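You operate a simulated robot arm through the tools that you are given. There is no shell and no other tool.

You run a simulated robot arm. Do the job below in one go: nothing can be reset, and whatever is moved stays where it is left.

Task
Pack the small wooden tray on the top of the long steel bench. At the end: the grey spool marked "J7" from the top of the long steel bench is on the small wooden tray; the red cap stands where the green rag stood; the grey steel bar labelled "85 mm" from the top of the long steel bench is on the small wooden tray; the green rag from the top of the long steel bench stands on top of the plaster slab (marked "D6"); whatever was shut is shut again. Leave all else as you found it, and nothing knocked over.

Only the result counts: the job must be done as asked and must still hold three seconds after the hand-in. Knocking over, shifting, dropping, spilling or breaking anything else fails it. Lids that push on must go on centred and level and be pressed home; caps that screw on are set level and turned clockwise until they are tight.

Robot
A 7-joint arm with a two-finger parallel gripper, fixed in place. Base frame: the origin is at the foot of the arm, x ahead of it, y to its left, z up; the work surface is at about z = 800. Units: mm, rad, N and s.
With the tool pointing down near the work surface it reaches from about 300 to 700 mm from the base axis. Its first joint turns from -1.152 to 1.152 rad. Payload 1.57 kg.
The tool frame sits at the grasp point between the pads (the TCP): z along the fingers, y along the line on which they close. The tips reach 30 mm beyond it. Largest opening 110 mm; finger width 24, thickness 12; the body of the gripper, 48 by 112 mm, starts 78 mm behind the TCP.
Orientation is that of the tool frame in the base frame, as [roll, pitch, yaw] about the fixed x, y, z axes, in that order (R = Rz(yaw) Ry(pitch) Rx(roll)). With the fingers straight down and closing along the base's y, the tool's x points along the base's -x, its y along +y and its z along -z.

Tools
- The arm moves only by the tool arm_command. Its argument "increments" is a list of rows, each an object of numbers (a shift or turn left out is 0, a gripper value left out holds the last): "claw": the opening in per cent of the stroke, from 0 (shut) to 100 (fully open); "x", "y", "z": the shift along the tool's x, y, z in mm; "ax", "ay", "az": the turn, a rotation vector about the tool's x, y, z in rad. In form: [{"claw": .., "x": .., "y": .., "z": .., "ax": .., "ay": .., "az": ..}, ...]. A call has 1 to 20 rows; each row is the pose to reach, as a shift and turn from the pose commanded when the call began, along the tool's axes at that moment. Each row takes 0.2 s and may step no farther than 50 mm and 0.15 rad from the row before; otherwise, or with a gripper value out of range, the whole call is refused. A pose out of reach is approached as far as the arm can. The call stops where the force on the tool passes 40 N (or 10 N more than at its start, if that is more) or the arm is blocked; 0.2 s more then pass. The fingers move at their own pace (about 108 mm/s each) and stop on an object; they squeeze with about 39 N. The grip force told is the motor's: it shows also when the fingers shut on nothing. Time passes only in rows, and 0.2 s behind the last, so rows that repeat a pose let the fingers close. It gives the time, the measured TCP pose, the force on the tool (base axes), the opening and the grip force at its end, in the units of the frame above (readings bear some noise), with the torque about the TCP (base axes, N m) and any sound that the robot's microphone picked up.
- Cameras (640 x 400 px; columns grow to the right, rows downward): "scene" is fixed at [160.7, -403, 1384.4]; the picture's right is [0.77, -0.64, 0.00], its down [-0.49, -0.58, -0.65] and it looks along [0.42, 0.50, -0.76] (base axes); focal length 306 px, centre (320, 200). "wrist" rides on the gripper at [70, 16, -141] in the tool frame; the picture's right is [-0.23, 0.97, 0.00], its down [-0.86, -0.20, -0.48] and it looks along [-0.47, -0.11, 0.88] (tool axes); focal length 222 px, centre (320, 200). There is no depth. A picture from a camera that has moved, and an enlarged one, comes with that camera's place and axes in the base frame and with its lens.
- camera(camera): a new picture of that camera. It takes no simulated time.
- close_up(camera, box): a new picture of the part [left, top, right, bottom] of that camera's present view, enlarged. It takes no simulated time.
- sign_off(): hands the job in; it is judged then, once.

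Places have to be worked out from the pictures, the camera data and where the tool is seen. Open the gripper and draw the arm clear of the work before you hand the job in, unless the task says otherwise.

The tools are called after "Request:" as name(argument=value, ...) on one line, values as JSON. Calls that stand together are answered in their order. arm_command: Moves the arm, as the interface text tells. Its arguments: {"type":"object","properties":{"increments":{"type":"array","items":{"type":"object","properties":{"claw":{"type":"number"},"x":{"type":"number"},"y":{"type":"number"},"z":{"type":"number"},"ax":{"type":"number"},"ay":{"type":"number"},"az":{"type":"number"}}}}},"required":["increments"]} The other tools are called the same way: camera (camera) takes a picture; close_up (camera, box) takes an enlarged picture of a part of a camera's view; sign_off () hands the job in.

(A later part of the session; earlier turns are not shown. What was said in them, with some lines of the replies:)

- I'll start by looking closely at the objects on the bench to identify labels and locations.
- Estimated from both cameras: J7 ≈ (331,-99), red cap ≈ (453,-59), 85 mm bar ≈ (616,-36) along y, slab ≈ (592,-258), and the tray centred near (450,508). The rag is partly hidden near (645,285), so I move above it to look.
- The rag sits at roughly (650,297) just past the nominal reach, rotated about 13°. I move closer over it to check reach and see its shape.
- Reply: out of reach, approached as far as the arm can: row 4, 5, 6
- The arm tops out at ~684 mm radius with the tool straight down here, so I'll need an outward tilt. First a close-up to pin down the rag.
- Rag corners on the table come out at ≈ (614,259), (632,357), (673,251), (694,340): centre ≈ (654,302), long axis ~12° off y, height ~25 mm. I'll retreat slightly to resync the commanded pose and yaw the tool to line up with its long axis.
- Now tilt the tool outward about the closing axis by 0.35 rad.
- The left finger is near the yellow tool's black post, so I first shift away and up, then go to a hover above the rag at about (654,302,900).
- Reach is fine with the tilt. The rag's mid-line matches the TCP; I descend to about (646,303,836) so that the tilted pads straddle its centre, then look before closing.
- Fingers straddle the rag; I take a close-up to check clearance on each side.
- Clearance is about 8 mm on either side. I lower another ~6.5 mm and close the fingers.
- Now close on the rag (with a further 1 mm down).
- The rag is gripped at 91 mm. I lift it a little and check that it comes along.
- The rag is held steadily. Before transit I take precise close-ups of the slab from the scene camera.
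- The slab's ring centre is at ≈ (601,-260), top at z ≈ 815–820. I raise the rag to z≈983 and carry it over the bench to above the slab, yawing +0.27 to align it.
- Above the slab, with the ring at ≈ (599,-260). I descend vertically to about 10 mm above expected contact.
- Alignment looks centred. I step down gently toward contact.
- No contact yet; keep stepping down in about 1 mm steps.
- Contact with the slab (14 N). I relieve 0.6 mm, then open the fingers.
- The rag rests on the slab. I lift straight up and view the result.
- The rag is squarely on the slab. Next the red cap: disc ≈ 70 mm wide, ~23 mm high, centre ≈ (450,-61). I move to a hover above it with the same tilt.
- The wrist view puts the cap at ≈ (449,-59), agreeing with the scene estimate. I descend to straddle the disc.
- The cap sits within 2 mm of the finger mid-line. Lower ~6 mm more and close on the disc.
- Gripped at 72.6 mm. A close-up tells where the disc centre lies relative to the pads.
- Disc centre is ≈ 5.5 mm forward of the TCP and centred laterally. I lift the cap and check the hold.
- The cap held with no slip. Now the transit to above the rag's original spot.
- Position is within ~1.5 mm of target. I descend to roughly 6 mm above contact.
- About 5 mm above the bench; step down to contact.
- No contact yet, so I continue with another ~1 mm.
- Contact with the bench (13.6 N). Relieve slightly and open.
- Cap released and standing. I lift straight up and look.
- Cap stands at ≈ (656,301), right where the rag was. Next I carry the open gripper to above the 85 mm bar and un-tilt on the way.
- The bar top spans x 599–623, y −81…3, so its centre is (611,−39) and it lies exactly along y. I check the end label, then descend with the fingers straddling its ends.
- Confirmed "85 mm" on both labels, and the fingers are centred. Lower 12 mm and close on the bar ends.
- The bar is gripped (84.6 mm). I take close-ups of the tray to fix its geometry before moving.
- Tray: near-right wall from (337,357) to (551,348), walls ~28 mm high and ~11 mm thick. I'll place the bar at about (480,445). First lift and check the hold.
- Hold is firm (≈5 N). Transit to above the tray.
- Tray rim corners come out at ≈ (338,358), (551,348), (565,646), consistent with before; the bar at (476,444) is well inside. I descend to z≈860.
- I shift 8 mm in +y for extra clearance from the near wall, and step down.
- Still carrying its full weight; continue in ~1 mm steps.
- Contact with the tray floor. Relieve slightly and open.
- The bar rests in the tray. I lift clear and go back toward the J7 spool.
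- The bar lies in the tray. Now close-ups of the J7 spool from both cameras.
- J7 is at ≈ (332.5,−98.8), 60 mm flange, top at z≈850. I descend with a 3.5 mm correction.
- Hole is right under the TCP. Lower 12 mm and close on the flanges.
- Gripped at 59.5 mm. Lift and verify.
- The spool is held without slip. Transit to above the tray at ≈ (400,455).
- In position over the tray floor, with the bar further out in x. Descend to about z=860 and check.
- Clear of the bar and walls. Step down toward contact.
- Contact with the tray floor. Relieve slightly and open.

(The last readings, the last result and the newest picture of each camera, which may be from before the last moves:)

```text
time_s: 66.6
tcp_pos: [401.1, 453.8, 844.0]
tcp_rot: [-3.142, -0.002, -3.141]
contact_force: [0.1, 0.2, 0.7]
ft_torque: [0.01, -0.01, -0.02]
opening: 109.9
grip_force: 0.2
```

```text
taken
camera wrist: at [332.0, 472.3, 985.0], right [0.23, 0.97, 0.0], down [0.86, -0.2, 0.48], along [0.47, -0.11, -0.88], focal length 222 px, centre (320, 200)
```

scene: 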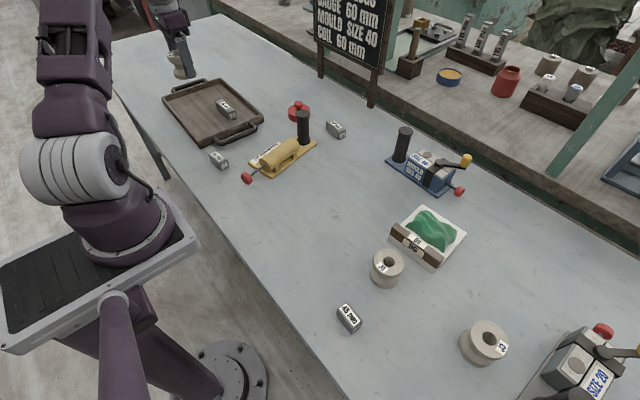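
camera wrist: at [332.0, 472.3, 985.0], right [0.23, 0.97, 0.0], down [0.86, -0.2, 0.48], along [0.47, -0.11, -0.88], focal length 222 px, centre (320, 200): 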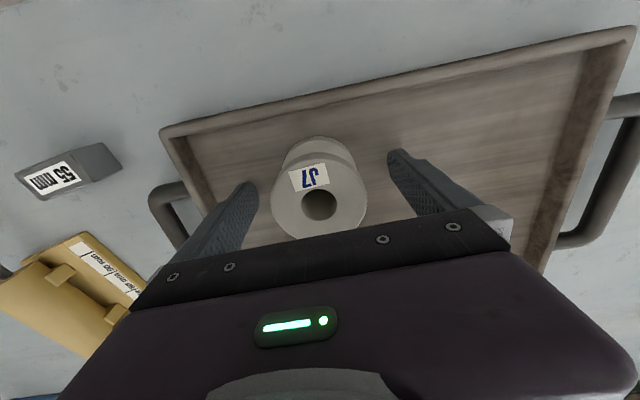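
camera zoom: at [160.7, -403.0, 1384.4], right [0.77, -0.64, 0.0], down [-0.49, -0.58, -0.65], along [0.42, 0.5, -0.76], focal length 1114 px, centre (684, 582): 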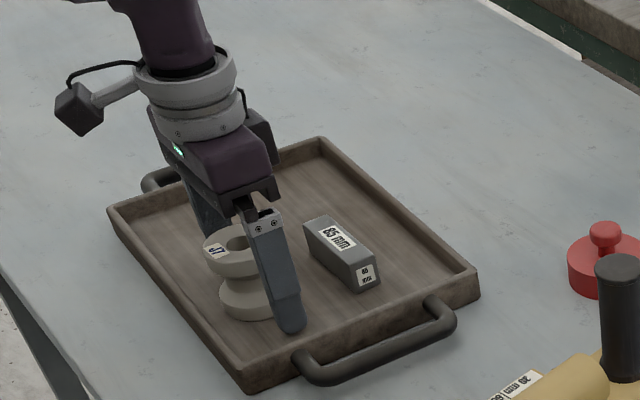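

Spool stands in the tray. I lift straight up, draw the arm clear and inspect everything.

Request:
arm_command(increments=[{"z": -15}, {"z": -50}, {"z": -95}, {"z": -140}, {"z": -185}, {"z": -225}, {"x": 10, "y": -45, "z": -235}, {"x": 20, "y": -90, "z": -240}, {"x": 30, "y": -135, "z": -245}, {"x": 40, "y": -180, "z": -250}, {"x": 45, "y": -225, "z": -255}, {"x": 50, "y": -270, "z": -260}, {"x": 55, "y": -315, "z": -265}, {"x": 60, "y": -360, "z": -265}, {"x": 60, "y": -360, "z": -265}])

Request:
camera(camera="scene")

Request:
camera(camera="wrist")

Request:
close_up(camera="scene", box=[150, 60, 350, 200])

Request:
close_up(camera="scene", box=[375, 140, 495, 280])

```text
time_s: 69.8
tcp_pos: [339.5, 97.6, 1112.5]
tcp_rot: [-3.141, 0.0, -3.141]
contact_force: [0.3, -0.2, -0.5]
ft_torque: [0.05, 0.0, 0.0]
opening: 110.2
grip_force: 0.1
```

```text
taken
```

scene: 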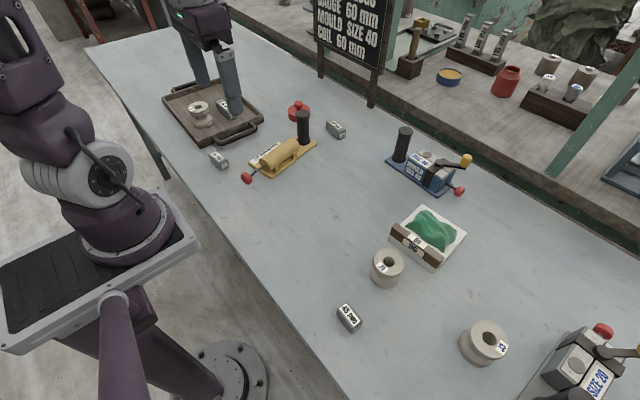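

```text
taken
camera wrist: at [271.1, 113.8, 1252.5], right [0.23, 0.97, 0.0], down [0.86, -0.2, 0.48], along [0.47, -0.11, -0.88], focal length 222 px, centre (320, 200)
```

wrist: 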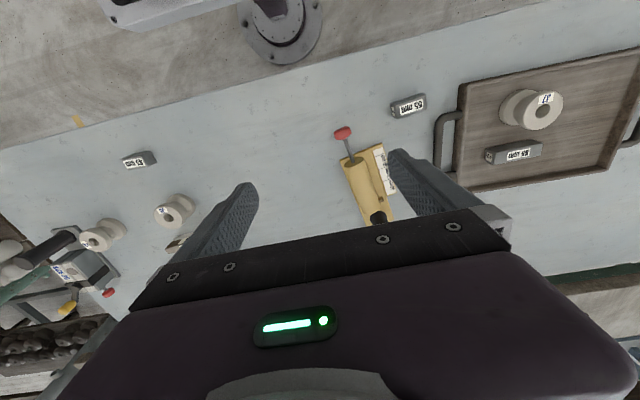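

```text
2.86 times, centred on (250, 130) of scene
camera zoom: at [160.7, -403.0, 1384.4], right [0.77, -0.64, 0.0], down [-0.49, -0.58, -0.65], along [0.42, 0.5, -0.76], focal length 876 px, centre (520, 400)
```

zoom: 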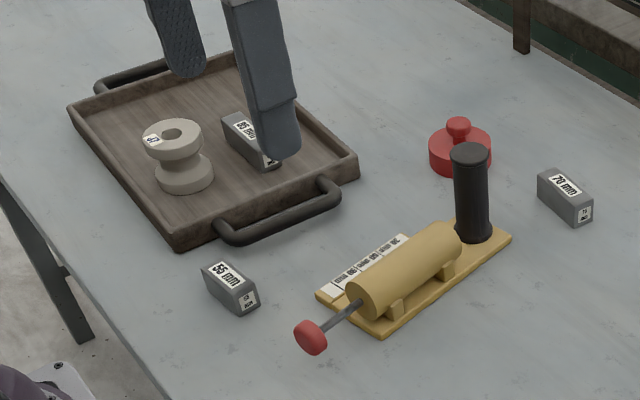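

```text
2.86 times, centred on (435, 210) of scene
camera zoom: at [160.7, -403.0, 1384.4], right [0.77, -0.64, 0.0], down [-0.49, -0.58, -0.65], along [0.42, 0.5, -0.76], focal length 876 px, centre (-9, 171)
```

zoom: 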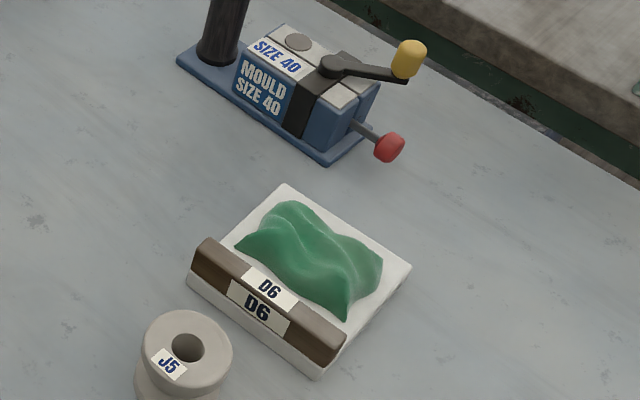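

Everything is in place: J7 and the 85 mm bar are in the tray, the rag is on the D6 slab, and the red cap stands where the rag was. Nothing else was moved or opened, the gripper is open, and the arm is clear, so I hand in the job.

Request:
sign_off()

```text
The job is handed in.
```

The job is handed in, and all four items are where you asked. I checked each one in the last pictures before handing in; no verdict has come back yet.

- **J7 spool:** standing upright on the small wooden tray.
- **85 mm bar:** lying flat on the tray beside the spool. I read "85 mm" on its top and end labels before lifting it.
- **Green rag:** resting on the plaster slab marked D6, inside its edges.
- **Red cap:** standing level where the rag was. My estimate of its position is within about 3 mm of the rag's old centre.

I opened nothing, so there was nothing to shut again. I saw no other object moved or knocked over. The gripper is open and the arm is clear of the bench.
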